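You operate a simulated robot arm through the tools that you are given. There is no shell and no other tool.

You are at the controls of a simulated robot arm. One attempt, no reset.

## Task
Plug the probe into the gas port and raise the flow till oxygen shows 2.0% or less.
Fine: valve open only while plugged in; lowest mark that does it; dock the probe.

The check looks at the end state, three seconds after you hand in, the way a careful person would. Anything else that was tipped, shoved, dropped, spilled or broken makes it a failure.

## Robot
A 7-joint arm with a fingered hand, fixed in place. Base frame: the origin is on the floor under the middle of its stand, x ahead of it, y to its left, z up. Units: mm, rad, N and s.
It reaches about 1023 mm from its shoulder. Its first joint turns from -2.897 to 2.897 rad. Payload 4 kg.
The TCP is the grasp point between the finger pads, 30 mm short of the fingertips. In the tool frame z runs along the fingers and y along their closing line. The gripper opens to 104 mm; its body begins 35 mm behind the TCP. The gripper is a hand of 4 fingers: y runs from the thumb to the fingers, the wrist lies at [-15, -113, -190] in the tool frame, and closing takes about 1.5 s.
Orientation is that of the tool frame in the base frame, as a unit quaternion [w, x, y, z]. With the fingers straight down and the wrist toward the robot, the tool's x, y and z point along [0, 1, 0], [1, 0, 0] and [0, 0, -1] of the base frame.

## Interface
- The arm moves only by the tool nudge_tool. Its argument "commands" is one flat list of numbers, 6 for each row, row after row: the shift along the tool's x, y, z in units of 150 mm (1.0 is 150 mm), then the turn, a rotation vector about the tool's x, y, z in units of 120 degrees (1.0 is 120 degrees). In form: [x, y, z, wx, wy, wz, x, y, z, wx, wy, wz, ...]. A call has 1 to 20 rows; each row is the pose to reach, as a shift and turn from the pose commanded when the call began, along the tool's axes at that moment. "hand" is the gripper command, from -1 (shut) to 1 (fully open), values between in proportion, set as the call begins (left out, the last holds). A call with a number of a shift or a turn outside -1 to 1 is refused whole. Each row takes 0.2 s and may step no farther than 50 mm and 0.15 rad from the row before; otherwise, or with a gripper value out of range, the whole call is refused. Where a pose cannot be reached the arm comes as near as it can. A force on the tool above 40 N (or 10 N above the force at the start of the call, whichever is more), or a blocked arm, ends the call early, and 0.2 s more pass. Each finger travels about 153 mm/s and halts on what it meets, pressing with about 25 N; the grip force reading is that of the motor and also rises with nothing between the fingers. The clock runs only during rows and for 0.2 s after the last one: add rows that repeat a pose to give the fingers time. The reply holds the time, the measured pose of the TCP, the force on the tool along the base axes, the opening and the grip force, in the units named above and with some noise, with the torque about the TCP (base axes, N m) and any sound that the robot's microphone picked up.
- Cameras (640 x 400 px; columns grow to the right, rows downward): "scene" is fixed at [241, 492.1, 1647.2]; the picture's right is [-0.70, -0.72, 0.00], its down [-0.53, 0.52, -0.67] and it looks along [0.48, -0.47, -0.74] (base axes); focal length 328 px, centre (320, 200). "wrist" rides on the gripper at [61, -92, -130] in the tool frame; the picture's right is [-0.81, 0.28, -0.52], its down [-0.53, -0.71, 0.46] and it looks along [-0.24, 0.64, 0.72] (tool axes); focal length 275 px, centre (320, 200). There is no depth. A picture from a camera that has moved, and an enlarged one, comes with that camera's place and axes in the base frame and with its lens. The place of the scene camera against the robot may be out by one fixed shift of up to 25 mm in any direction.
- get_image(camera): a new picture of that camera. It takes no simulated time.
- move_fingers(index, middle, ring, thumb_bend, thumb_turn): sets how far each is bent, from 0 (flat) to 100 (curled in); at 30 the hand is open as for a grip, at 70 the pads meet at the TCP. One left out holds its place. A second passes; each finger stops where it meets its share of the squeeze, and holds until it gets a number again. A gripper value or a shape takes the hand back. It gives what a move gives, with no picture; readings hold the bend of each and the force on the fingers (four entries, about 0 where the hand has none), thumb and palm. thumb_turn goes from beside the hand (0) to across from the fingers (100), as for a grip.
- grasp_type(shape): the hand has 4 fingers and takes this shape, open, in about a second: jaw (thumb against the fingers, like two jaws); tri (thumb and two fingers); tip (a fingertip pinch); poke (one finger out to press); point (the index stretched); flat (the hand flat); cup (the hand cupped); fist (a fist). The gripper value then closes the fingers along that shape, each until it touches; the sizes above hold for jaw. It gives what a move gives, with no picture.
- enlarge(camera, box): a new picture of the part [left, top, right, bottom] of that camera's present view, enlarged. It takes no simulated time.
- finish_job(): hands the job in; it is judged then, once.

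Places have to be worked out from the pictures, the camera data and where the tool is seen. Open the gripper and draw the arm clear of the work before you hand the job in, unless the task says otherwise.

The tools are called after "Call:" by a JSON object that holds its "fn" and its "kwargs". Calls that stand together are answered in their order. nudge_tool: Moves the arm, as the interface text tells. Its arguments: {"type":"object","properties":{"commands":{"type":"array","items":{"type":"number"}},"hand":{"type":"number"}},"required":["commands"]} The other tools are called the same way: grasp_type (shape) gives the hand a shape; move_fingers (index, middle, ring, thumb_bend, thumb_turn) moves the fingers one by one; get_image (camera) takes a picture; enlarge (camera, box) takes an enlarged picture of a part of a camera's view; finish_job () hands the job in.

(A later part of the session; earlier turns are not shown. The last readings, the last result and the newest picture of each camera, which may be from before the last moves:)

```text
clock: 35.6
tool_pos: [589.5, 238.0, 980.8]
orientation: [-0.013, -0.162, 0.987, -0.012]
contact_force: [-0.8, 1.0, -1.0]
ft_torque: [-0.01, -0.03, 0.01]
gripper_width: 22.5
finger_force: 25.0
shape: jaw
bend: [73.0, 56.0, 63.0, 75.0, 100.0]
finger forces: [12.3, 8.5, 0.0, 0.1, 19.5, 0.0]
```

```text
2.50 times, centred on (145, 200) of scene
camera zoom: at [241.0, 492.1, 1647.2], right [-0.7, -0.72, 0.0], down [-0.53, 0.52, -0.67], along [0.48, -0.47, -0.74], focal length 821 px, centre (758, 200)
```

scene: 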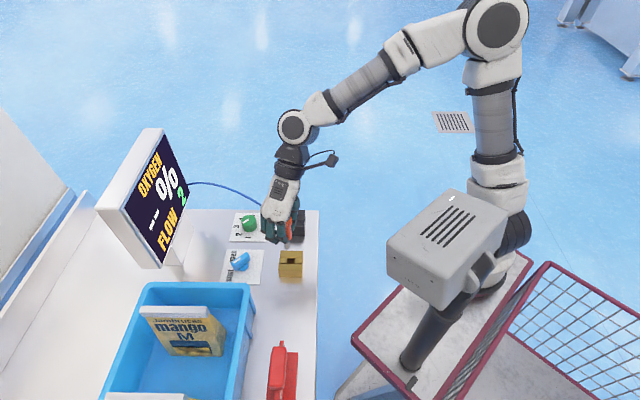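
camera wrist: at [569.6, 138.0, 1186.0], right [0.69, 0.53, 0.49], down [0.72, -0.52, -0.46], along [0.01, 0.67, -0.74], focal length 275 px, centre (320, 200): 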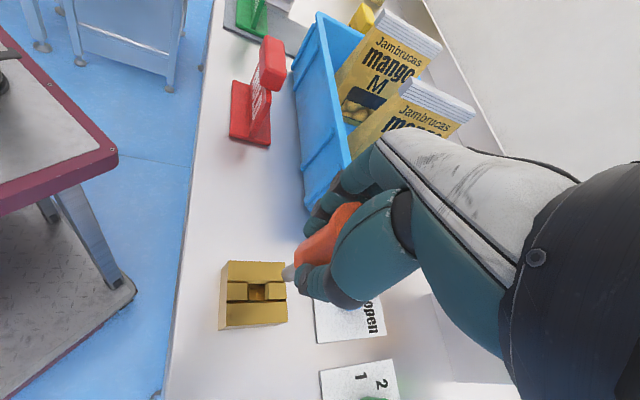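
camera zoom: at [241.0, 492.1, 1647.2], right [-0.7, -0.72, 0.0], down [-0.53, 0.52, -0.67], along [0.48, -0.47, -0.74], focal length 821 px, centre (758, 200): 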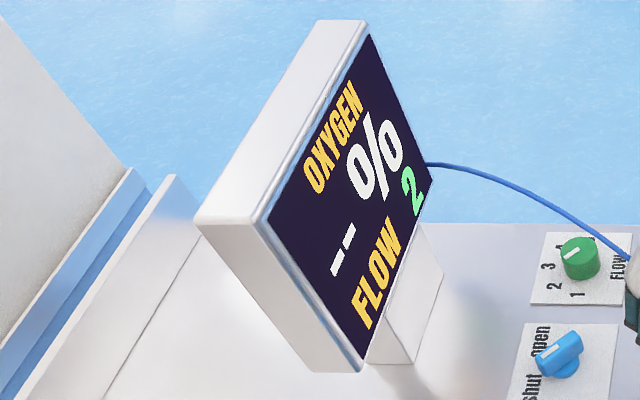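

The plug is well inside and still free. I keep lowering in small steps, 10 mm, watching the vertical force.

Call:
{"fn": "nudge_tool", "kwargs": {"commands": [-0.0007, 0.0004, 0.0233, 0, 0, 0, -0.0013, 0.0009, 0.0467, 0, 0, 0, -0.002, 0.0013, 0.0667, 0, 0, 0, -0.002, 0.0013, 0.0667, 0, 0, 0]}}

Call:
{"fn": "enlarge", "kwargs": {"camera": "wrist", "box": [240, 220, 340, 320]}}

Call:
{"fn": "enlarge", "kwargs": {"camera": "scene", "box": [265, 220, 320, 285]}}

Call:
{"fn": "enlarge", "kwargs": {"camera": "scene", "box": [90, 120, 200, 280]}}

```text
clock: 36.6
tool_pos: [589.9, 237.0, 971.4]
orientation: [-0.013, -0.161, 0.987, -0.011]
contact_force: [0.3, -0.4, -1.0]
ft_torque: [0.0, -0.04, 0.01]
gripper_width: 22.8
finger_force: 25.2
shape: jaw
bend: [73.0, 56.0, 63.0, 75.0, 100.0]
finger forces: [12.2, 8.6, 0.0, 0.0, 19.5, 0.0]
```

```text
4.00 times, centred on (290, 270) of wrist
camera zoom: at [564.9, 134.1, 1104.4], right [0.69, 0.53, 0.49], down [0.72, -0.52, -0.46], along [0.01, 0.67, -0.74], focal length 1101 px, centre (440, -80)
```

zoom: 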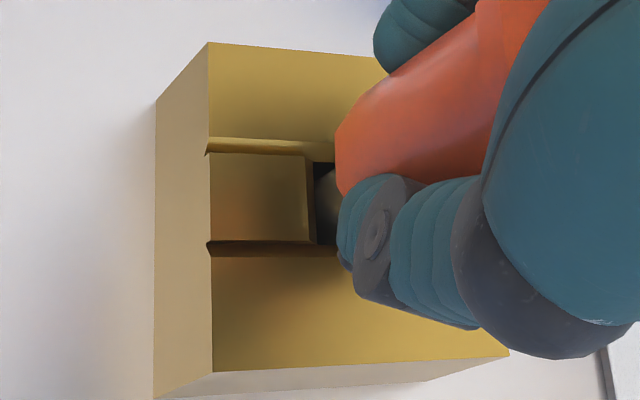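

```text
6.15 times, centred on (292, 252) of scene
camera zoom: at [241.0, 492.1, 1647.2], right [-0.7, -0.72, 0.0], down [-0.53, 0.52, -0.67], along [0.48, -0.47, -0.74], focal length 2021 px, centre (489, -123)
```

zoom: 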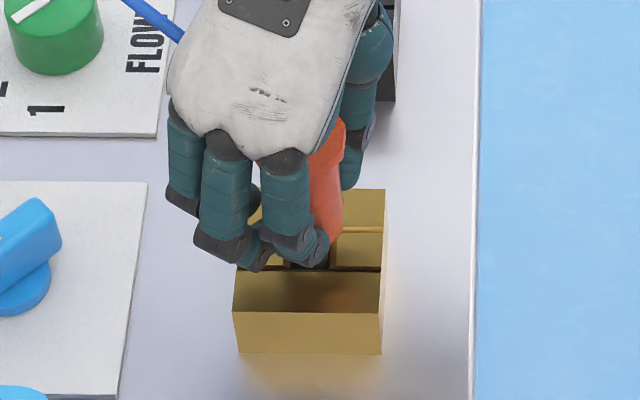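

```text
2.50 times, centred on (145, 200) of scene
camera zoom: at [241.0, 492.1, 1647.2], right [-0.7, -0.72, 0.0], down [-0.53, 0.52, -0.67], along [0.48, -0.47, -0.74], focal length 821 px, centre (758, 200)
```

zoom: 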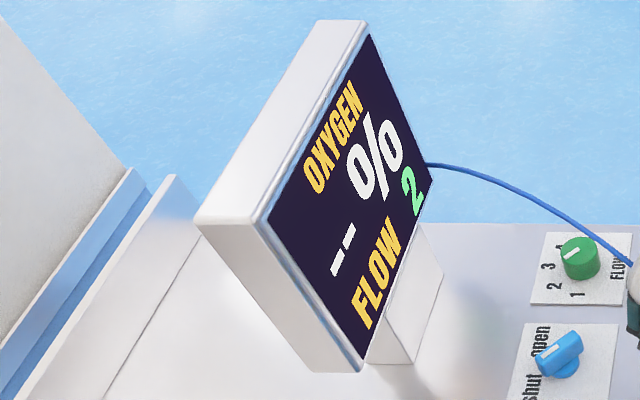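

Still free. I lower 8 mm more.

Call:
{"fn": "nudge_tool", "kwargs": {"commands": [-0.0004, 0.0003, 0.0133, 0, 0, 0, -0.0008, 0.0005, 0.0267, 0, 0, 0, -0.0012, 0.0008, 0.04, 0, 0, 0, -0.0016, 0.001, 0.0533, 0, 0, 0, -0.0016, 0.001, 0.0533, 0, 0, 0]}}

Call:
{"fn": "enlarge", "kwargs": {"camera": "scene", "box": [265, 220, 320, 285]}}

Call:
{"fn": "enlarge", "kwargs": {"camera": "scene", "box": [90, 120, 200, 280]}}

```text
clock: 37.8
tool_pos: [590.2, 238.6, 963.4]
orientation: [-0.012, -0.161, 0.987, -0.012]
contact_force: [-1.2, 0.3, 13.6]
ft_torque: [0.03, 0.03, 0.01]
gripper_width: 23.2
finger_force: 24.7
shape: jaw
bend: [73.0, 56.0, 63.0, 76.0, 100.0]
finger forces: [13.8, 9.8, 0.0, 0.1, 22.2, 0.0]
```

```text
6.15 times, centred on (292, 252) of scene
camera zoom: at [241.0, 492.1, 1647.2], right [-0.7, -0.72, 0.0], down [-0.53, 0.52, -0.67], along [0.48, -0.47, -0.74], focal length 2021 px, centre (489, -123)
```

zoom: 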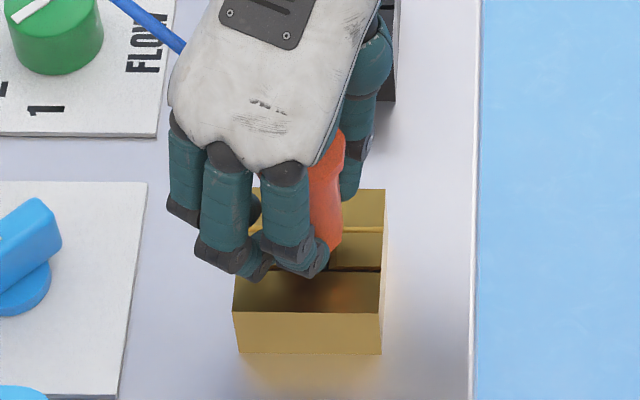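

```text
2.50 times, centred on (145, 200) of scene
camera zoom: at [241.0, 492.1, 1647.2], right [-0.7, -0.72, 0.0], down [-0.53, 0.52, -0.67], along [0.48, -0.47, -0.74], focal length 821 px, centre (758, 200)
```

zoom: 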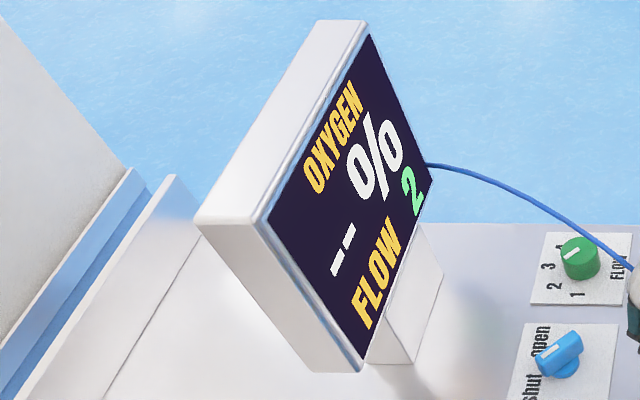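

Contact at +13.6 N upward: the plug has met the bottom of the port (or a ledge). I look closely to judge how deep it sits before deciding.

Call:
{"fn": "enlarge", "kwargs": {"camera": "wrist", "box": [260, 220, 350, 300]}}

Call:
{"fn": "enlarge", "kwargs": {"camera": "scene", "box": [280, 235, 312, 280]}}

Call:
{"fn": "get_image", "kwargs": {"camera": "wrist"}}

```text
5.00 times, centred on (305, 260) of wrist
camera zoom: at [565.1, 134.5, 1096.9], right [0.69, 0.53, 0.49], down [0.72, -0.52, -0.46], along [0.01, 0.67, -0.74], focal length 1376 px, centre (395, -100)
```

zoom: 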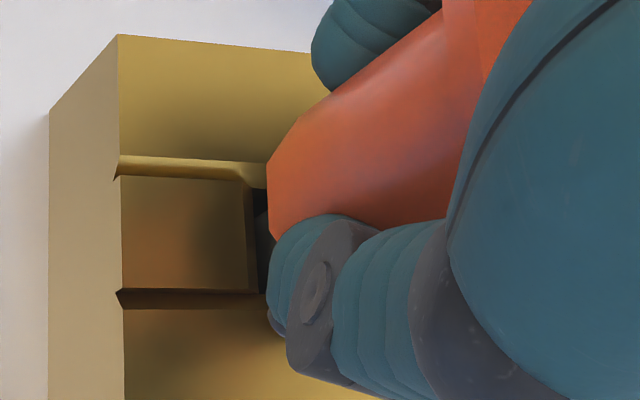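

```text
8.89 times, centred on (296, 258) of scene
camera zoom: at [241.0, 492.1, 1647.2], right [-0.7, -0.72, 0.0], down [-0.53, 0.52, -0.67], along [0.48, -0.47, -0.74], focal length 2919 px, centre (533, -311)
```

zoom: 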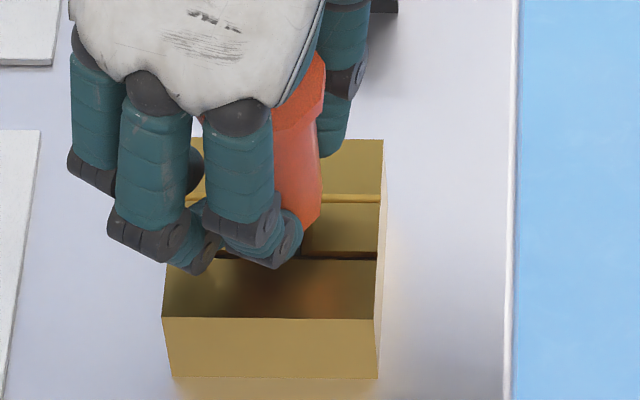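

```text
taken
camera wrist: at [565.1, 134.5, 1096.9], right [0.69, 0.53, 0.49], down [0.72, -0.52, -0.46], along [0.01, 0.67, -0.74], focal length 275 px, centre (320, 200)
```

wrist: 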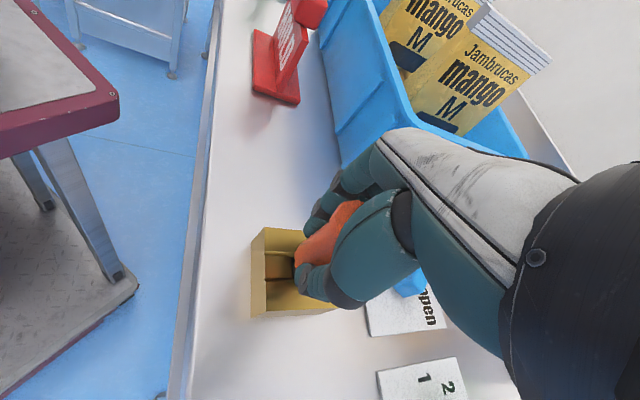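

The plug has gone in about 34 mm, the full height of the brass block, so it is standing on the floor of the port. I wait a moment with the grip held and recheck the display and force.

Call:
{"fn": "nudge_tool", "kwargs": {"commands": [0, 0, 0, 0, 0, 0, 0, 0, 0.0067, 0, 0, 0, 0, 0, 0.0067, 0, 0, 0, 0, 0, 0.0067, 0, 0, 0]}}

Call:
{"fn": "enlarge", "kwargs": {"camera": "scene", "box": [90, 120, 200, 280]}}

```text
clock: 38.8
tool_pos: [589.8, 237.0, 963.2]
orientation: [-0.013, -0.162, 0.987, -0.012]
contact_force: [-1.4, 0.1, 22.2]
ft_torque: [0.01, 0.0, 0.01]
gripper_width: 23.9
finger_force: 24.9
shape: jaw
bend: [73.0, 55.0, 63.0, 76.0, 100.0]
finger forces: [15.0, 10.4, 0.0, 0.0, 23.7, 0.0]
```

```text
2.50 times, centred on (145, 200) of scene
camera zoom: at [241.0, 492.1, 1647.2], right [-0.7, -0.72, 0.0], down [-0.53, 0.52, -0.67], along [0.48, -0.47, -0.74], focal length 821 px, centre (758, 200)
```

zoom: 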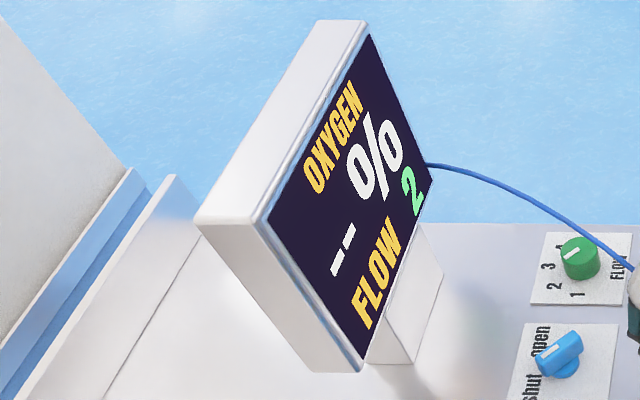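

Hard floor: 1 mm more push only raised the force to 22 N, so the plug is fully home. I relieve the pressure and open the fingers gently.

Call:
{"fn": "nudge_tool", "kwargs": {"commands": [0, 0, -0.0133, 0, 0, 0, 0, 0, -0.0133, 0, 0, 0]}}

Call:
{"fn": "nudge_tool", "kwargs": {"commands": [0, 0, 0, 0, 0, 0, 0, 0, 0, 0, 0, 0, 0, 0, 0, 0, 0, 0], "hand": -0.2}}

Call:
{"fn": "enlarge", "kwargs": {"camera": "scene", "box": [265, 205, 320, 285]}}

Call:
{"fn": "enlarge", "kwargs": {"camera": "wrist", "box": [220, 150, 400, 350]}}

```text
clock: 39.4
tool_pos: [589.7, 236.6, 963.9]
orientation: [-0.013, -0.162, 0.987, -0.012]
contact_force: [0.2, 0.3, 6.9]
ft_torque: [0.03, -0.03, 0.0]
gripper_width: 23.5
finger_force: 25.5
shape: jaw
bend: [73.0, 55.0, 63.0, 76.0, 100.0]
finger forces: [13.8, 9.6, 0.0, 0.0, 22.0, 0.0]
```

```text
clock: 40.2
tool_pos: [589.6, 237.5, 965.3]
orientation: [-0.013, -0.161, 0.987, -0.011]
contact_force: [-0.4, -0.4, 0.1]
ft_torque: [0.0, 0.0, 0.01]
gripper_width: 41.3
finger_force: 0.2
shape: jaw
bend: [74.0, 49.0, 46.0, 73.0, 100.0]
finger forces: [0.0, 0.0, 0.0, 0.1, 0.0, 0.1]
```

```text
5.00 times, centred on (292, 245) of scene
camera zoom: at [241.0, 492.1, 1647.2], right [-0.7, -0.72, 0.0], down [-0.53, 0.52, -0.67], along [0.48, -0.47, -0.74], focal length 1642 px, centre (458, -25)
```

zoom: 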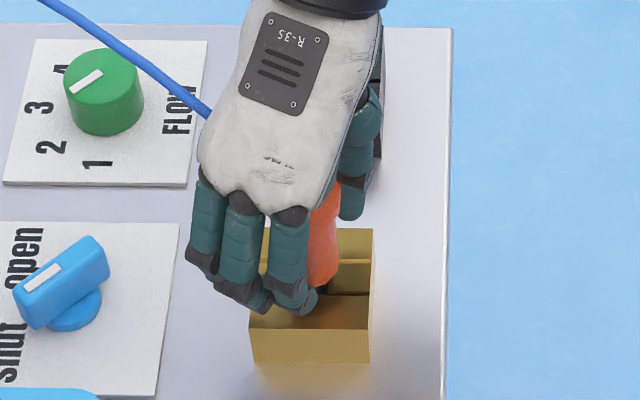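

```text
2.00 times, centred on (310, 250) of wrist
camera zoom: at [564.6, 134.5, 1097.2], right [0.69, 0.53, 0.49], down [0.72, -0.52, -0.46], along [0.01, 0.67, -0.74], focal length 551 px, centre (340, 100)
```

zoom: 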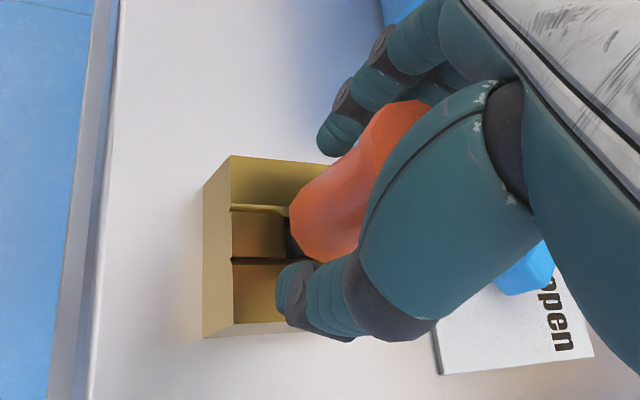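

Released; the probe stays in place. I open wider and withdraw straight up 100 mm.

Call:
{"fn": "nudge_tool", "kwargs": {"commands": [0, 0, 0, 0, 0, 0, 0, 0, 0, 0, 0, 0, 0, 0, 0, 0, 0, 0, 0.0039, -0.0026, -0.1333, 0, 0, 0, 0.0088, -0.0058, -0.3, 0, 0, 0, 0.0147, -0.0097, -0.5, 0, 0, 0, 0.0196, -0.0129, -0.6667, 0, 0, 0, 0.0196, -0.0129, -0.6667, 0, 0, 0], "hand": 0.7}}

Call:
{"fn": "get_image", "kwargs": {"camera": "wrist"}}

Call:
{"fn": "get_image", "kwargs": {"camera": "scene"}}

Call:
{"fn": "enlarge", "kwargs": {"camera": "scene", "box": [205, 195, 325, 290]}}

Call:
{"fn": "enlarge", "kwargs": {"camera": "wrist", "box": [200, 200, 360, 340]}}

```text
clock: 42.0
tool_pos: [588.7, 238.6, 1064.8]
orientation: [-0.014, -0.162, 0.987, -0.012]
contact_force: [0.5, 0.8, 0.6]
ft_torque: [0.0, -0.03, 0.0]
gripper_width: 88.3
finger_force: 0.1
shape: jaw
bend: [27.0, 33.0, 31.0, 44.0, 99.0]
finger forces: [0.0, 0.1, 0.0, 0.1, 0.0, 0.0]
```

```text
taken
camera wrist: at [564.2, 135.9, 1198.1], right [0.69, 0.53, 0.49], down [0.72, -0.52, -0.46], along [0.01, 0.67, -0.74], focal length 275 px, centre (320, 200)
```

wrist: 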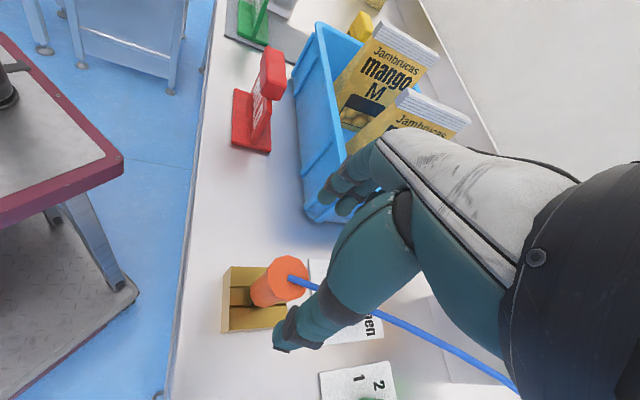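

```text
taken
```

scene: 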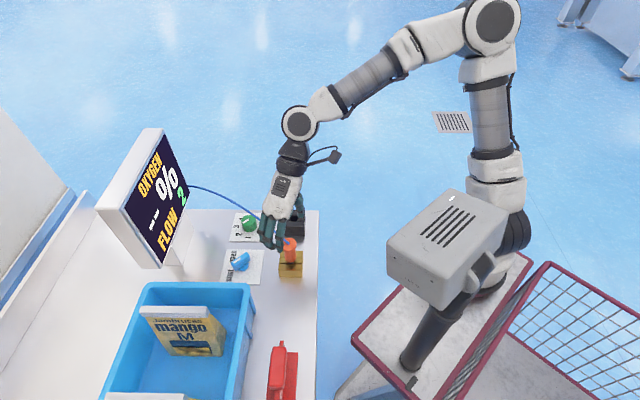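

```text
4.21 times, centred on (265, 242) of scene
camera zoom: at [241.0, 492.1, 1647.2], right [-0.7, -0.72, 0.0], down [-0.53, 0.52, -0.67], along [0.48, -0.47, -0.74], focal length 1383 px, centre (552, 21)
```

zoom: 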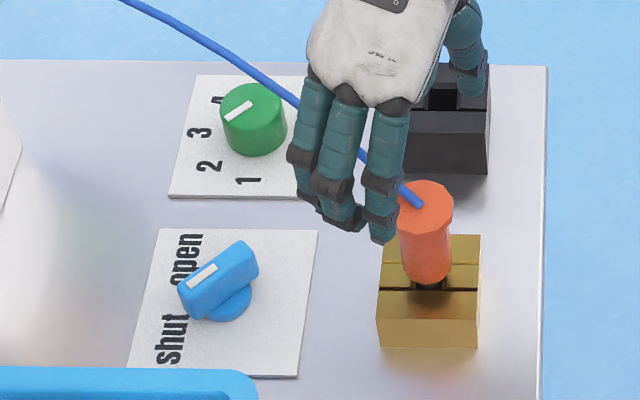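

```text
2.86 times, centred on (280, 270) of wrist
camera zoom: at [564.2, 135.9, 1198.1], right [0.69, 0.53, 0.49], down [0.72, -0.52, -0.46], along [0.01, 0.67, -0.74], focal length 786 px, centre (434, 0)
```

zoom: 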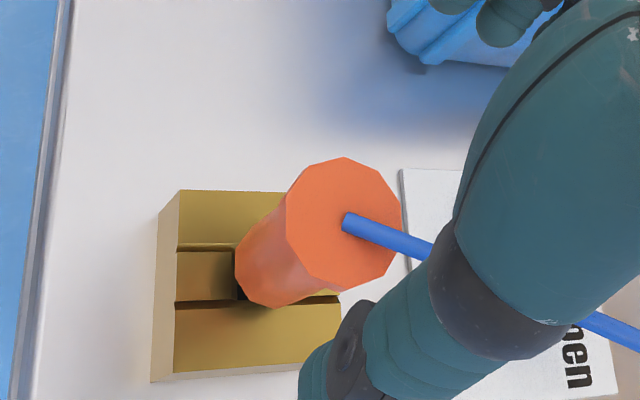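

The probe stands in the port on its own. The valve's blue bar sits at about (691, 337) pointing +y ("shut"); the dial at about (783, 245). The bar must turn 90° clockwise. I rise 80 mm, and turn the hand so its bulk stays on the robot side, away from the cable.

Call:
{"fn": "nudge_tool", "kwargs": {"commands": [0.0059, -0.0039, -0.2, 0, 0, 0, 0.0118, -0.0078, -0.4, 0, 0, 0, 0.0157, -0.0103, -0.5333, 0, 0, 0, 0.0157, -0.0103, -0.5333, 0, 0, 0]}}

Call:
{"fn": "nudge_tool", "kwargs": {"commands": [0, 0, 0, 0, 0, 0.065, 0, 0, 0, 0, 0, 0.13, 0, 0, 0, 0, 0, 0.195, 0, 0, 0, 0, 0, 0.26, 0, 0, 0, 0, 0, 0.325, 0, 0, 0, 0, 0, 0.39, 0, 0, 0, 0, 0, 0.455, 0, 0, 0, 0, 0, 0.52, 0, 0, 0, 0, 0, 0.585, 0, 0, 0, 0, 0, 0.65, 0, 0, 0, 0, 0, 0.715, 0, 0, 0, 0, 0, 0.78, 0, 0, 0, 0, 0, 0.845, 0, 0, 0, 0, 0, 0.905, 0, 0, 0, 0, 0, 0.905]}}

Call:
{"fn": "get_image", "kwargs": {"camera": "wrist"}}

Call:
{"fn": "get_image", "kwargs": {"camera": "scene"}}

```text
clock: 43.0
tool_pos: [590.5, 236.6, 1146.1]
orientation: [-0.014, -0.161, 0.987, -0.012]
contact_force: [0.2, 1.3, -0.7]
ft_torque: [0.01, -0.02, 0.01]
gripper_width: 88.2
finger_force: 0.0
shape: jaw
bend: [27.0, 33.0, 31.0, 44.0, 99.0]
finger forces: [0.0, 0.1, 0.1, 0.0, 0.0, 0.0]
```

```text
clock: 46.2
tool_pos: [588.9, 237.4, 1146.4]
orientation: [0.002, 0.707, 0.707, -0.017]
contact_force: [0.2, 0.5, -0.3]
ft_torque: [0.0, 0.0, 0.04]
gripper_width: 88.4
finger_force: 0.1
shape: jaw
bend: [27.0, 33.0, 31.0, 44.0, 99.0]
finger forces: [0.0, 0.1, 0.0, 0.1, 0.1, 0.0]
```

```text
taken
camera wrist: at [501.6, 301.8, 1274.3], right [0.28, -0.8, 0.53], down [-0.72, -0.54, -0.43], along [0.63, -0.26, -0.73], focal length 275 px, centre (320, 200)
```

wrist: 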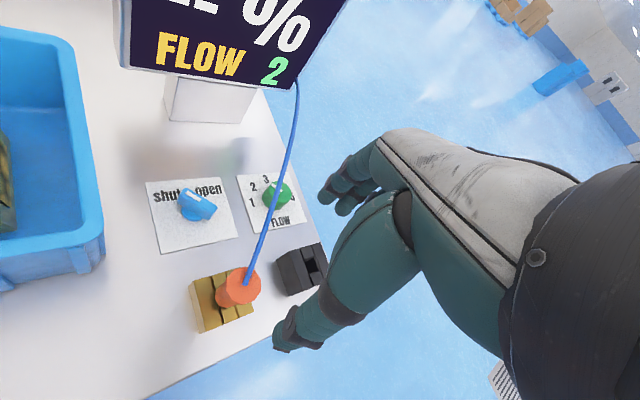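

```text
taken
```

scene: 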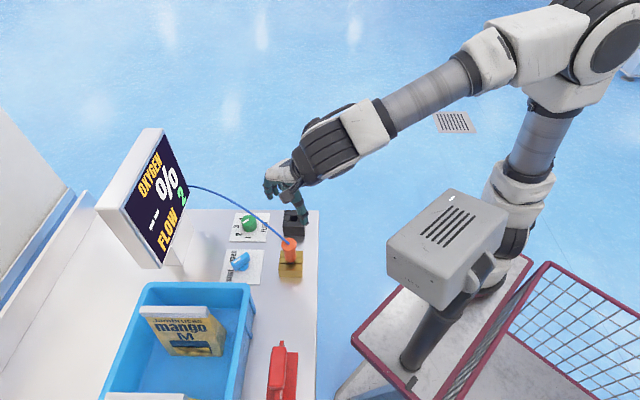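

Pose reached. I enlarge the view of the valve and the screen from here to fix the valve's exact position and height.

Call:
{"fn": "enlarge", "kwargs": {"camera": "wrist", "box": [140, 160, 320, 270]}}

Call:
{"fn": "grasp_type", "kwargs": {"shape": "poke"}}

Call:
{"fn": "get_image", "kwargs": {"camera": "wrist"}}

Call:
{"fn": "enlarge", "kwargs": {"camera": "scene", "box": [240, 130, 360, 260]}}

```text
3.56 times, centred on (230, 215) of wrist
camera zoom: at [501.6, 301.8, 1274.3], right [0.28, -0.8, 0.53], down [-0.72, -0.54, -0.43], along [0.63, -0.26, -0.73], focal length 979 px, centre (640, 147)
```

zoom: 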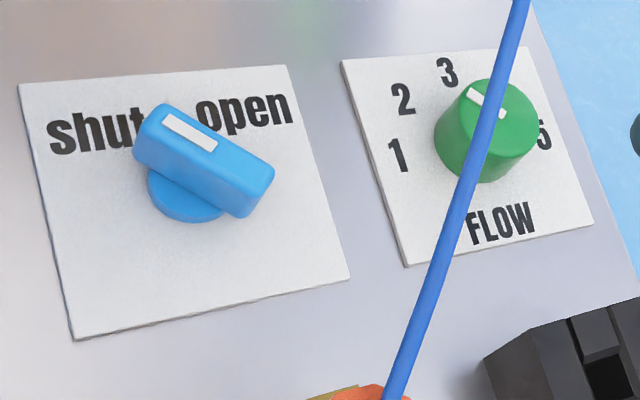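

```text
clock: 47.1
tool_pos: [590.4, 236.2, 1145.3]
orientation: [0.002, 0.707, 0.707, -0.017]
contact_force: [-0.5, 0.5, -0.4]
ft_torque: [0.0, 0.02, -0.03]
gripper_width: 0.0
finger_force: 0.0
shape: poke
bend: [70.0, 70.0, 99.0, 100.0, 100.0]
finger forces: [0.0, 0.0, 0.0, 0.0, 0.0, 0.0]
```

```text
taken
camera wrist: at [501.4, 301.7, 1274.3], right [0.29, -0.8, 0.53], down [-0.72, -0.55, -0.43], along [0.63, -0.26, -0.73], focal length 275 px, centre (320, 200)
```

wrist: 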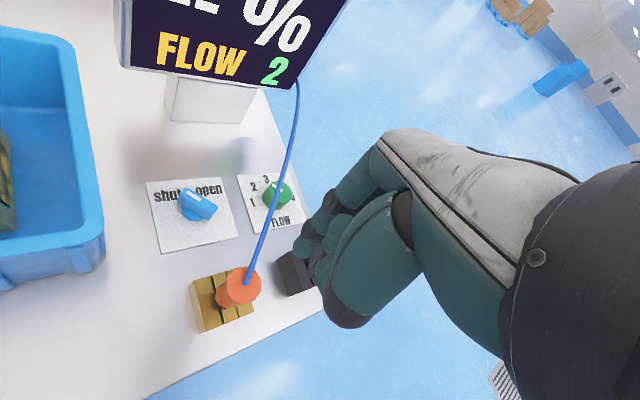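

```text
3.08 times, centred on (300, 195) of scene
camera zoom: at [241.0, 492.1, 1647.2], right [-0.7, -0.72, 0.0], down [-0.53, 0.52, -0.67], along [0.48, -0.47, -0.74], focal length 1010 px, centre (382, 215)
```

zoom: 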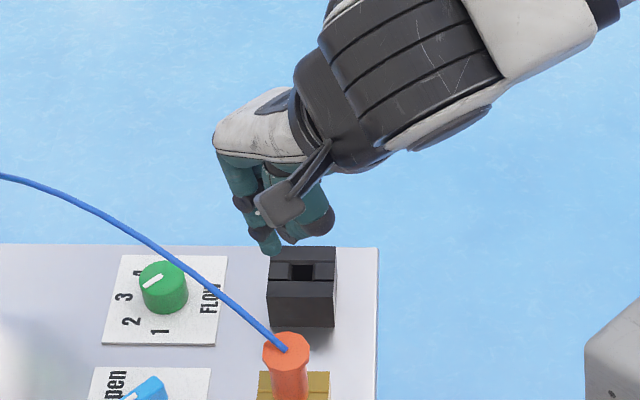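

The poke shape has index (and middle) pointing down with the rest curled. I enlarge to see which fingertip leads.

Call:
{"fn": "enlarge", "kwargs": {"camera": "wrist", "box": [270, 160, 420, 340]}}

Call:
{"fn": "enlarge", "kwargs": {"camera": "scene", "box": [265, 160, 325, 230]}}

Call:
{"fn": "grasp_type", "kwargs": {"shape": "point"}}

Call:
{"fn": "enlarge", "kwargs": {"camera": "wrist", "box": [220, 120, 420, 340]}}

Call:
{"fn": "enlarge", "kwargs": {"camera": "scene", "box": [240, 130, 340, 240]}}

```text
2.22 times, centred on (345, 250) of wrist
camera zoom: at [501.4, 301.7, 1274.3], right [0.29, -0.8, 0.53], down [-0.72, -0.55, -0.43], along [0.63, -0.26, -0.73], focal length 612 px, centre (264, 89)
```

zoom: 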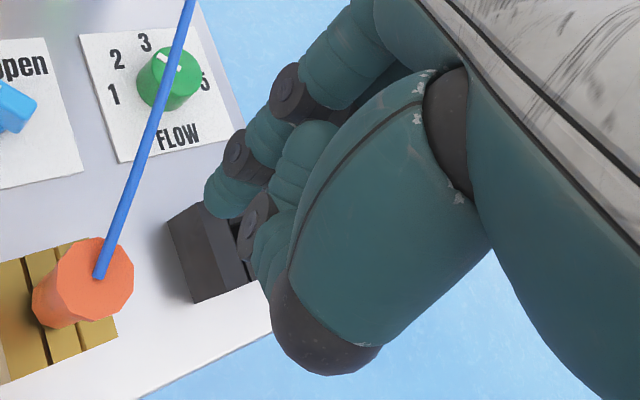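

```text
5.71 times, centred on (295, 195) of scene
camera zoom: at [241.0, 492.1, 1647.2], right [-0.7, -0.72, 0.0], down [-0.53, 0.52, -0.67], along [0.48, -0.47, -0.74], focal length 1877 px, centre (463, 229)
```

zoom: 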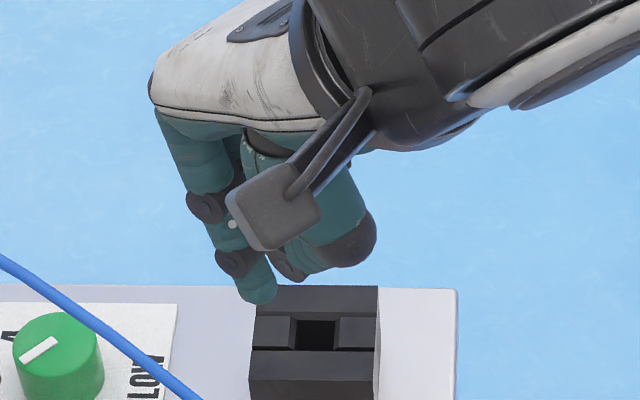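

```text
clock: 48.0
tool_pos: [589.4, 236.6, 1144.5]
orientation: [0.002, 0.707, 0.707, -0.018]
contact_force: [0.8, -0.5, -0.1]
ft_torque: [-0.03, -0.01, -0.02]
gripper_width: 0.1
finger_force: 0.1
shape: point
bend: [20.0, 100.0, 100.0, 98.0, 88.0]
finger forces: [0.1, 0.0, 0.0, 0.1, 0.1, 0.1]
```

```text
1.82 times, centred on (320, 230) of wrist
camera zoom: at [501.4, 301.7, 1274.3], right [0.29, -0.8, 0.53], down [-0.72, -0.55, -0.43], along [0.63, -0.26, -0.73], focal length 500 px, centre (320, 146)
```

zoom: 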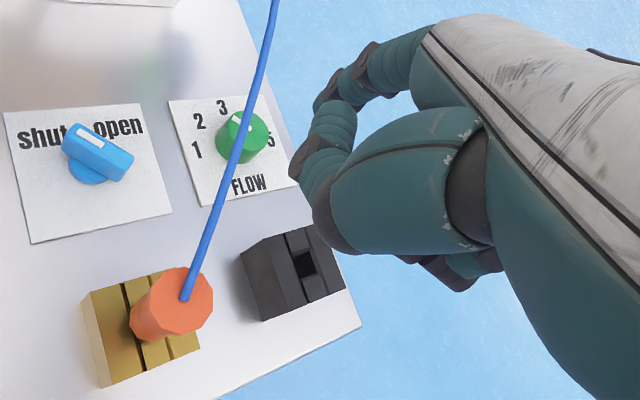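

```text
3.64 times, centred on (290, 185) of scene
camera zoom: at [241.0, 492.1, 1647.2], right [-0.7, -0.72, 0.0], down [-0.53, 0.52, -0.67], along [0.48, -0.47, -0.74], focal length 1194 px, centre (429, 254)
```

zoom: 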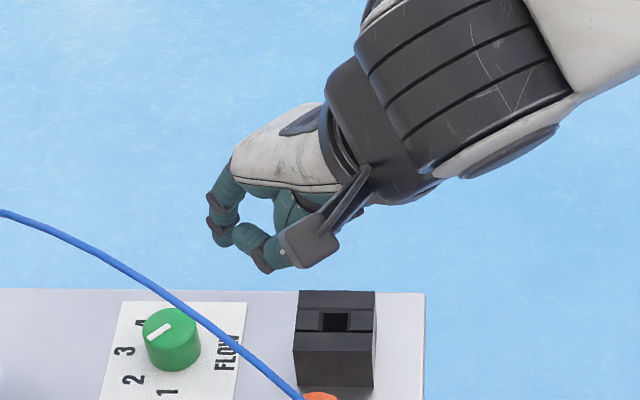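

Poke is what I need: its index tip reaches about 31 mm past the TCP at x≈+9. I take that shape, level the hand, and move across to a point behind the bar's pointer end (above A=(690,336)).

Call:
{"fn": "grasp_type", "kwargs": {"shape": "poke"}}

Call:
{"fn": "nudge_tool", "kwargs": {"commands": [0.143, 0.0987, 0, -0.0101, 0.0128, 0, 0.285, 0.197, 0, -0.0101, 0.0128, 0, 0.428, 0.296, 0, -0.0101, 0.0128, 0, 0.57, 0.394, 0, -0.0101, 0.0128, 0, 0.713, 0.493, 0, -0.0101, 0.0128, 0, 0.713, 0.493, 0, -0.0101, 0.0128, 0]}}

Call:
{"fn": "get_image", "kwargs": {"camera": "wrist"}}

Call:
{"fn": "get_image", "kwargs": {"camera": "scene"}}

```text
clock: 48.9
tool_pos: [589.0, 236.1, 1145.1]
orientation: [0.003, 0.707, 0.707, -0.018]
contact_force: [-0.2, 0.4, -0.1]
ft_torque: [0.02, 0.0, -0.01]
gripper_width: 0.0
finger_force: 0.0
shape: poke
bend: [70.0, 70.0, 99.0, 100.0, 100.0]
finger forces: [0.0, 0.0, 0.0, 0.0, 0.0, 0.0]
```

```text
clock: 50.3
tool_pos: [663.8, 342.2, 1147.0]
orientation: [-0.009, 0.707, 0.707, 0.004]
contact_force: [0.4, 1.5, 0.7]
ft_torque: [0.0, 0.0, 0.03]
gripper_width: 0.0
finger_force: 0.0
shape: poke
bend: [70.0, 70.0, 99.0, 100.0, 100.0]
finger forces: [0.0, 0.0, 0.0, 0.0, 0.0, 0.0]
```

```text
taken
camera wrist: at [574.1, 399.5, 1278.9], right [0.28, -0.82, 0.5], down [-0.72, -0.52, -0.46], along [0.64, -0.23, -0.73], focal length 275 px, centre (320, 200)
```

wrist: 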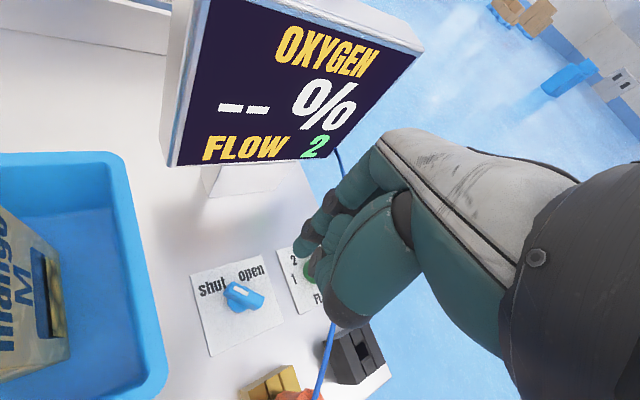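

```text
taken
```

scene: 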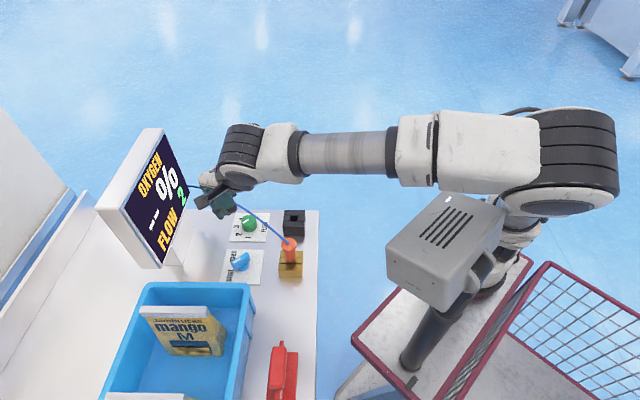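

Slight angle shortfall here, so I turn the hand 25° toward the roomier side while descending 146 mm beside the bar (fingertip still ~65 mm above the plate).

Call:
{"fn": "nudge_tool", "kwargs": {"commands": [0.002, 0.005, 0.2433, 0, 0, -0.052, 0.004, 0.01, 0.4867, 0, 0, -0.104, 0.006, 0.015, 0.73, 0, 0, -0.156, 0.007, 0.02, 0.9733, 0, 0, -0.208, 0.007, 0.02, 0.9733, 0, 0, -0.208]}}

Call:
{"fn": "get_image", "kwargs": {"camera": "wrist"}}

Call:
{"fn": "enlarge", "kwargs": {"camera": "scene", "box": [180, 150, 310, 290]}}

Call:
{"fn": "enlarge", "kwargs": {"camera": "wrist", "box": [180, 180, 360, 350]}}

```text
clock: 51.5
tool_pos: [666.9, 345.8, 995.4]
orientation: [-0.001, 0.537, 0.844, 0.001]
contact_force: [0.1, -0.2, -0.2]
ft_torque: [0.01, 0.01, -0.01]
gripper_width: 0.0
finger_force: 0.0
shape: poke
bend: [70.0, 70.0, 99.0, 100.0, 100.0]
finger forces: [0.1, 0.0, 0.0, 0.0, 0.0, 0.0]
```

```text
taken
camera wrist: at [558.5, 361.8, 1124.3], right [0.59, -0.62, 0.51], down [-0.42, -0.78, -0.46], along [0.69, 0.06, -0.72], focal length 275 px, centre (320, 200)
```

wrist: 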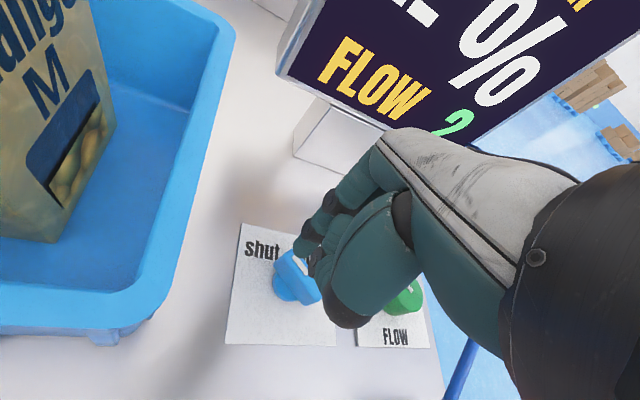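

```text
2.86 times, centred on (245, 220) of scene
camera zoom: at [241.0, 492.1, 1647.2], right [-0.7, -0.72, 0.0], down [-0.53, 0.52, -0.67], along [0.48, -0.47, -0.74], focal length 938 px, centre (534, 143)
```

zoom: 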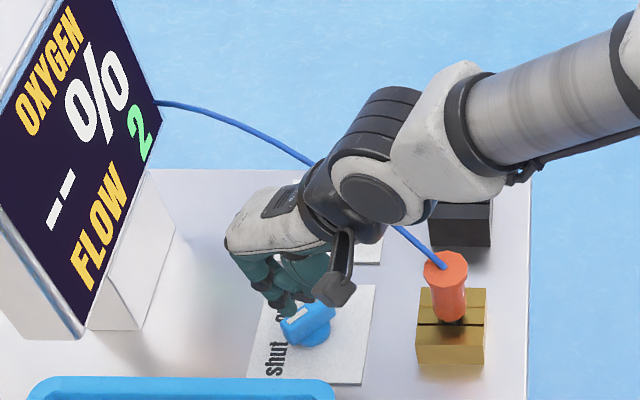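

```text
2.35 times, centred on (270, 265) of wrist
camera zoom: at [558.5, 361.8, 1124.3], right [0.59, -0.62, 0.51], down [-0.42, -0.78, -0.46], along [0.69, 0.06, -0.72], focal length 648 px, centre (438, 47)
```

zoom: 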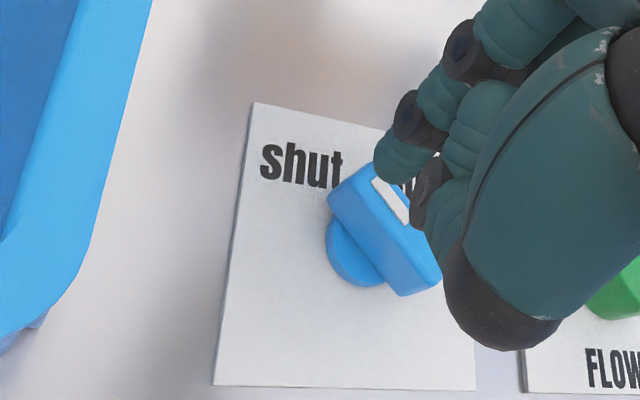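

The poke shape has both index and middle out, and the middle would hit the bar near its pivot. I curl the middle finger away and leave only the index extended.

Call:
{"fn": "move_fingers", "kwargs": {"index": 70, "middle": 100, "ring": 100}}

Call:
{"fn": "enlarge", "kwargs": {"camera": "wrist", "box": [180, 180, 360, 350]}}

Call:
{"fn": "enlarge", "kwargs": {"camera": "scene", "box": [215, 195, 285, 285]}}

```text
clock: 52.5
tool_pos: [666.7, 345.4, 996.2]
orientation: [-0.001, 0.537, 0.843, 0.002]
contact_force: [0.4, 0.7, -0.6]
ft_torque: [-0.01, 0.01, 0.02]
gripper_width: 31.5
finger_force: 0.1
shape: fingers
bend: [70.0, 100.0, 100.0, 100.0, 100.0]
finger forces: [0.0, 0.0, 0.0, 0.0, 0.1, 0.0]
```

```text
2.35 times, centred on (270, 265) of wrist
camera zoom: at [559.0, 361.6, 1124.8], right [0.59, -0.62, 0.51], down [-0.42, -0.78, -0.46], along [0.69, 0.05, -0.72], focal length 648 px, centre (438, 47)
```

zoom: 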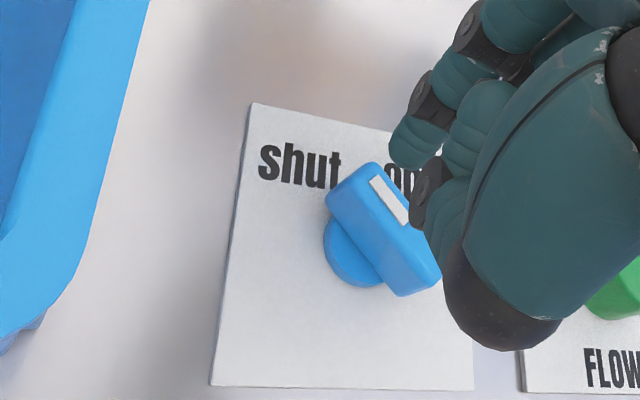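

```text
4.44 times, centred on (250, 240) of scene
camera zoom: at [241.0, 492.1, 1647.2], right [-0.7, -0.72, 0.0], down [-0.53, 0.52, -0.67], along [0.48, -0.47, -0.74], focal length 1460 px, centre (631, 22)
```

zoom: 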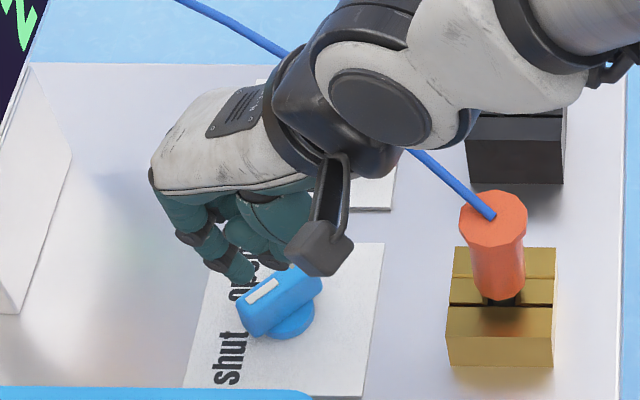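

That actually drew the index tip back up; the second digit is the curled thumb. I return to the plain poke shape and check in the scene view whether the middle finger is out too.

Call:
{"fn": "grasp_type", "kwargs": {"shape": "poke"}}

Call:
{"fn": "enlarge", "kwargs": {"camera": "scene", "box": [220, 210, 265, 270]}}

Call:
{"fn": "enlarge", "kwargs": {"camera": "wrist", "box": [260, 190, 360, 310]}}

```text
clock: 53.4
tool_pos: [666.9, 346.1, 995.6]
orientation: [-0.002, 0.538, 0.843, 0.002]
contact_force: [-0.6, -0.2, -0.3]
ft_torque: [-0.01, -0.03, -0.01]
gripper_width: 0.0
finger_force: 0.0
shape: poke
bend: [70.0, 70.0, 99.0, 100.0, 100.0]
finger forces: [0.1, 0.0, 0.1, 0.1, 0.0, 0.0]
```

```text
6.67 times, centred on (242, 240) of scene
camera zoom: at [241.0, 492.1, 1647.2], right [-0.7, -0.72, 0.0], down [-0.53, 0.52, -0.67], along [0.48, -0.47, -0.74], focal length 2189 px, centre (837, -67)
```

zoom: 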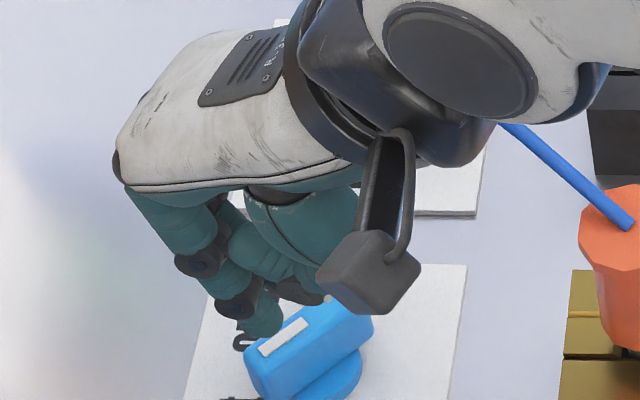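

```text
3.33 times, centred on (310, 250) of wrist
camera zoom: at [559.0, 361.6, 1125.0], right [0.59, -0.62, 0.51], down [-0.42, -0.78, -0.46], along [0.69, 0.05, -0.72], focal length 918 px, centre (353, 33)
```

zoom: 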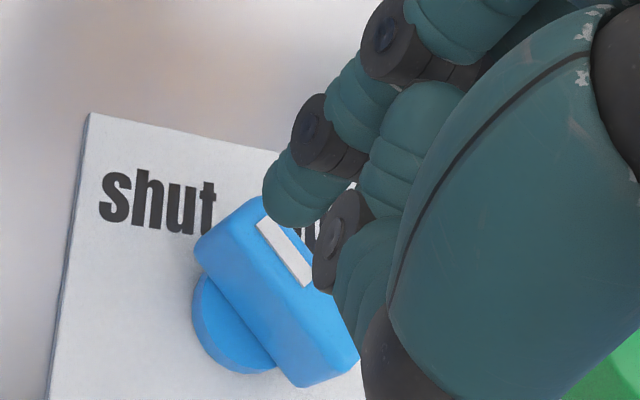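

I curl only the middle finger this time, leaving the index as poke set it.

Call:
{"fn": "move_fingers", "kwargs": {"middle": 100}}

Call:
{"fn": "enlarge", "kwargs": {"camera": "wrist", "box": [260, 190, 360, 310]}}

Call:
{"fn": "enlarge", "kwargs": {"camera": "scene", "box": [220, 210, 265, 270]}}

```text
clock: 54.4
tool_pos: [666.1, 344.5, 996.2]
orientation: [-0.002, 0.537, 0.844, 0.001]
contact_force: [0.0, -1.0, -0.1]
ft_torque: [-0.02, -0.02, 0.0]
gripper_width: 29.7
finger_force: 0.0
shape: fingers
bend: [70.0, 100.0, 99.0, 100.0, 100.0]
finger forces: [0.0, 0.0, 0.0, 0.0, 0.1, 0.1]
```

```text
3.33 times, centred on (310, 250) of wrist
camera zoom: at [559.0, 361.5, 1125.1], right [0.59, -0.62, 0.51], down [-0.42, -0.78, -0.46], along [0.69, 0.05, -0.72], focal length 918 px, centre (353, 33)
```

zoom: 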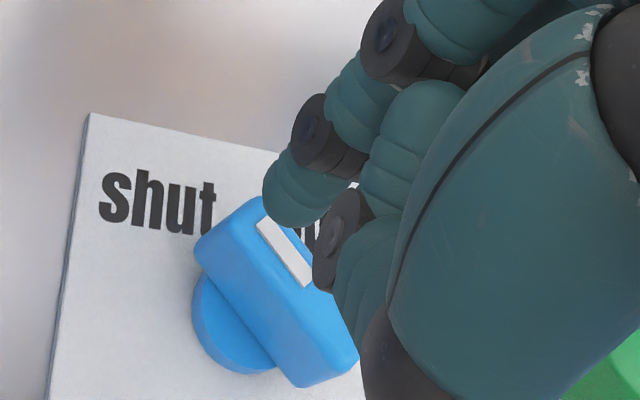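

```text
6.67 times, centred on (242, 240) of scene
camera zoom: at [241.0, 492.1, 1647.2], right [-0.7, -0.72, 0.0], down [-0.53, 0.52, -0.67], along [0.48, -0.47, -0.74], focal length 2189 px, centre (837, -67)
```

zoom: 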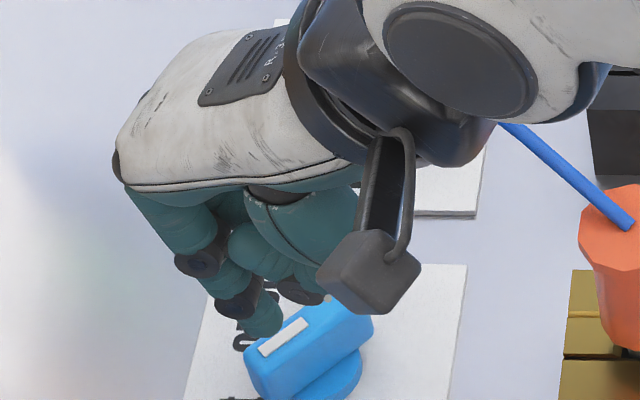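

Only the index is out now, tip at about tool (6, −1, 33). I lower it beside the bar, fingertip to about z=900 (bar spans roughly 893–911).

Call:
{"fn": "nudge_tool", "kwargs": {"commands": [0, 0, 0.14, 0, 0, 0, 0, 0, 0.28, 0, 0, 0, 0, 0, 0.36, 0, 0, 0, 0, 0, 0.4233, 0, 0, 0, 0, 0, 0.4233, 0, 0, 0]}}

Call:
{"fn": "get_image", "kwargs": {"camera": "wrist"}}

Call:
{"fn": "enlarge", "kwargs": {"camera": "wrist", "box": [230, 190, 350, 310]}}

Call:
{"fn": "enlarge", "kwargs": {"camera": "scene", "box": [210, 220, 275, 290]}}

```text
clock: 55.6
tool_pos: [667.1, 345.9, 942.4]
orientation: [-0.005, 0.538, 0.843, 0.01]
contact_force: [0.0, -0.1, -0.4]
ft_torque: [0.01, -0.02, 0.02]
gripper_width: 29.6
finger_force: 0.0
shape: fingers
bend: [70.0, 100.0, 99.0, 100.0, 100.0]
finger forces: [0.1, 0.0, 0.1, 0.1, 0.1, 0.0]
```

```text
taken
camera wrist: at [559.2, 360.4, 1070.7], right [0.59, -0.63, 0.51], down [-0.42, -0.77, -0.47], along [0.69, 0.07, -0.72], focal length 275 px, centre (320, 200)
```

wrist: 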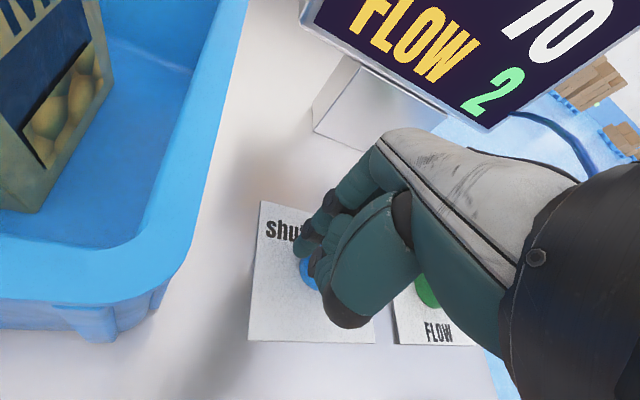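

```text
3.33 times, centred on (290, 250) of wrist
camera zoom: at [559.2, 360.4, 1070.7], right [0.59, -0.63, 0.51], down [-0.42, -0.77, -0.47], along [0.69, 0.07, -0.72], focal length 918 px, centre (420, 33)
```

zoom: 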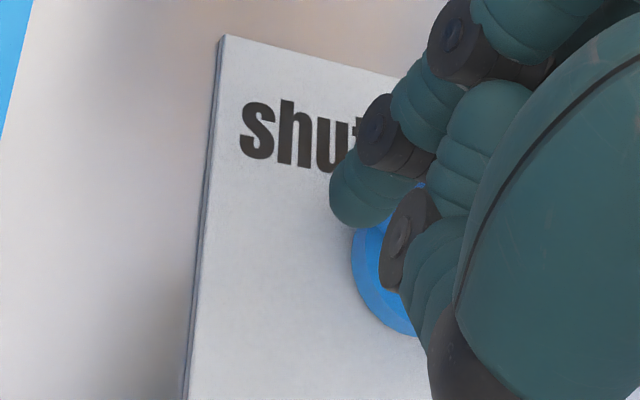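

```text
5.71 times, centred on (242, 255) of scene
camera zoom: at [241.0, 492.1, 1647.2], right [-0.7, -0.72, 0.0], down [-0.53, 0.52, -0.67], along [0.48, -0.47, -0.74], focal length 1877 px, centre (763, -114)
```

zoom: 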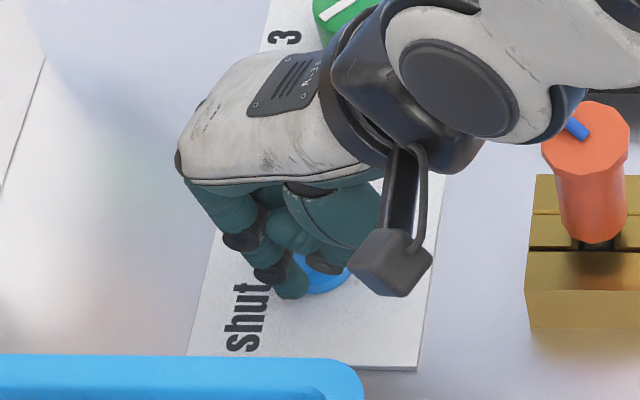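

The arm stopped 10 mm short at this yaw (limit again). I raise a little, turn another 25° CCW to the roomier side keeping the fingertip in place, and lower again.

Call:
{"fn": "nudge_tool", "kwargs": {"commands": [0, 0, -0.1, 0, 0, 0, 0.003, 0.006, -0.1, 0, 0, -0.07, 0.006, 0.012, -0.1, 0, 0, -0.14, 0.009, 0.018, -0.1, 0, 0, -0.208, 0.009, 0.018, -0.05, 0, 0, -0.208, 0.009, 0.018, 0, 0, 0, -0.208, 0.009, 0.018, 0, 0, 0, -0.208]}}

Call:
{"fn": "get_image", "kwargs": {"camera": "wrist"}}

Call:
{"fn": "enlarge", "kwargs": {"camera": "wrist", "box": [230, 190, 350, 310]}}

Call:
{"fn": "enlarge", "kwargs": {"camera": "scene", "box": [210, 220, 275, 290]}}

```text
clock: 57.4
tool_pos: [720.2, 298.9, 951.8]
orientation: [-0.002, 0.399, 0.917, 0.021]
contact_force: [0.7, 0.2, 0.2]
ft_torque: [-0.01, 0.04, 0.02]
gripper_width: 29.9
finger_force: 0.2
shape: fingers
bend: [70.0, 100.0, 99.0, 100.0, 100.0]
finger forces: [0.0, 0.0, 0.0, 0.1, 0.0, 0.0]
stopped in row 7: the arm was blocked; the commanded pose is now the measured one
```

```text
taken
camera wrist: at [610.5, 276.5, 1079.9], right [0.75, -0.43, 0.51], down [-0.15, -0.86, -0.49], along [0.65, 0.29, -0.71], focal length 275 px, centre (320, 200)
```

wrist: 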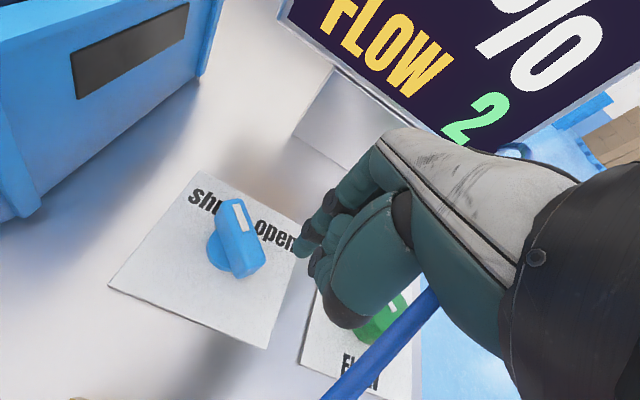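

```text
3.33 times, centred on (290, 250) of wrist
camera zoom: at [610.5, 276.5, 1079.9], right [0.75, -0.43, 0.51], down [-0.15, -0.86, -0.49], along [0.65, 0.29, -0.71], focal length 918 px, centre (420, 33)
```

zoom: 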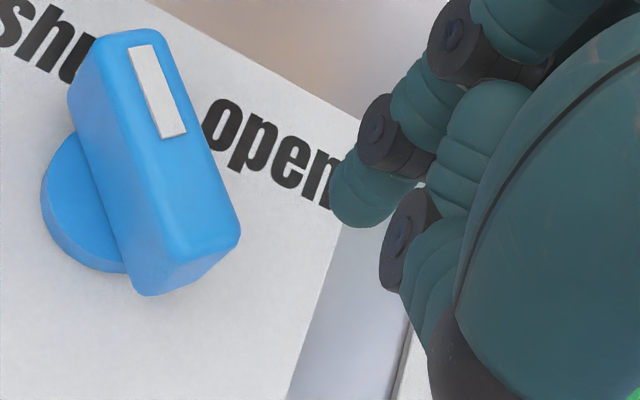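

```text
5.71 times, centred on (242, 255) of scene
camera zoom: at [241.0, 492.1, 1647.2], right [-0.7, -0.72, 0.0], down [-0.53, 0.52, -0.67], along [0.48, -0.47, -0.74], focal length 1877 px, centre (763, -114)
```

zoom: 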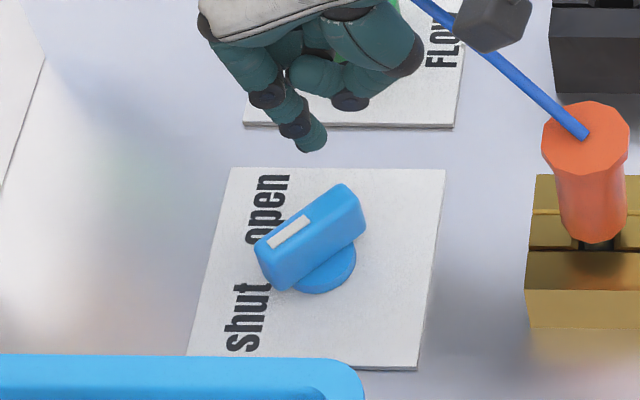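

Unexpected: the arm reported blocked and the hand ended 70 mm away at (720, 299, 952). I look at the whole scene before doing anything more.

Call:
{"fn": "get_image", "kwargs": {"camera": "scene"}}

Call:
{"fn": "enlarge", "kwargs": {"camera": "scene", "box": [180, 130, 340, 290]}}

```text
taken
```

scene: 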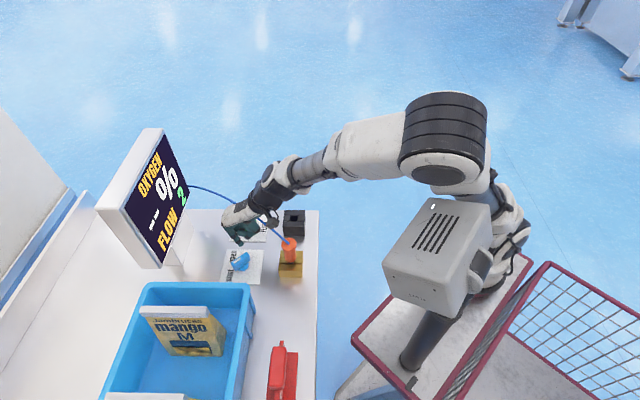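

```text
2.50 times, centred on (260, 210) of scene
camera zoom: at [241.0, 492.1, 1647.2], right [-0.7, -0.72, 0.0], down [-0.53, 0.52, -0.67], along [0.48, -0.47, -0.74], focal length 821 px, centre (470, 175)
```

zoom: 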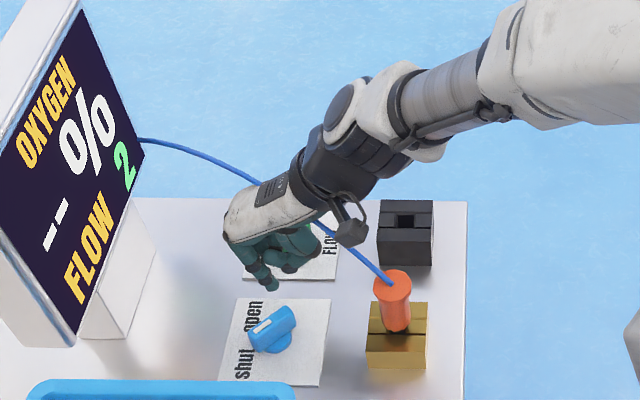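

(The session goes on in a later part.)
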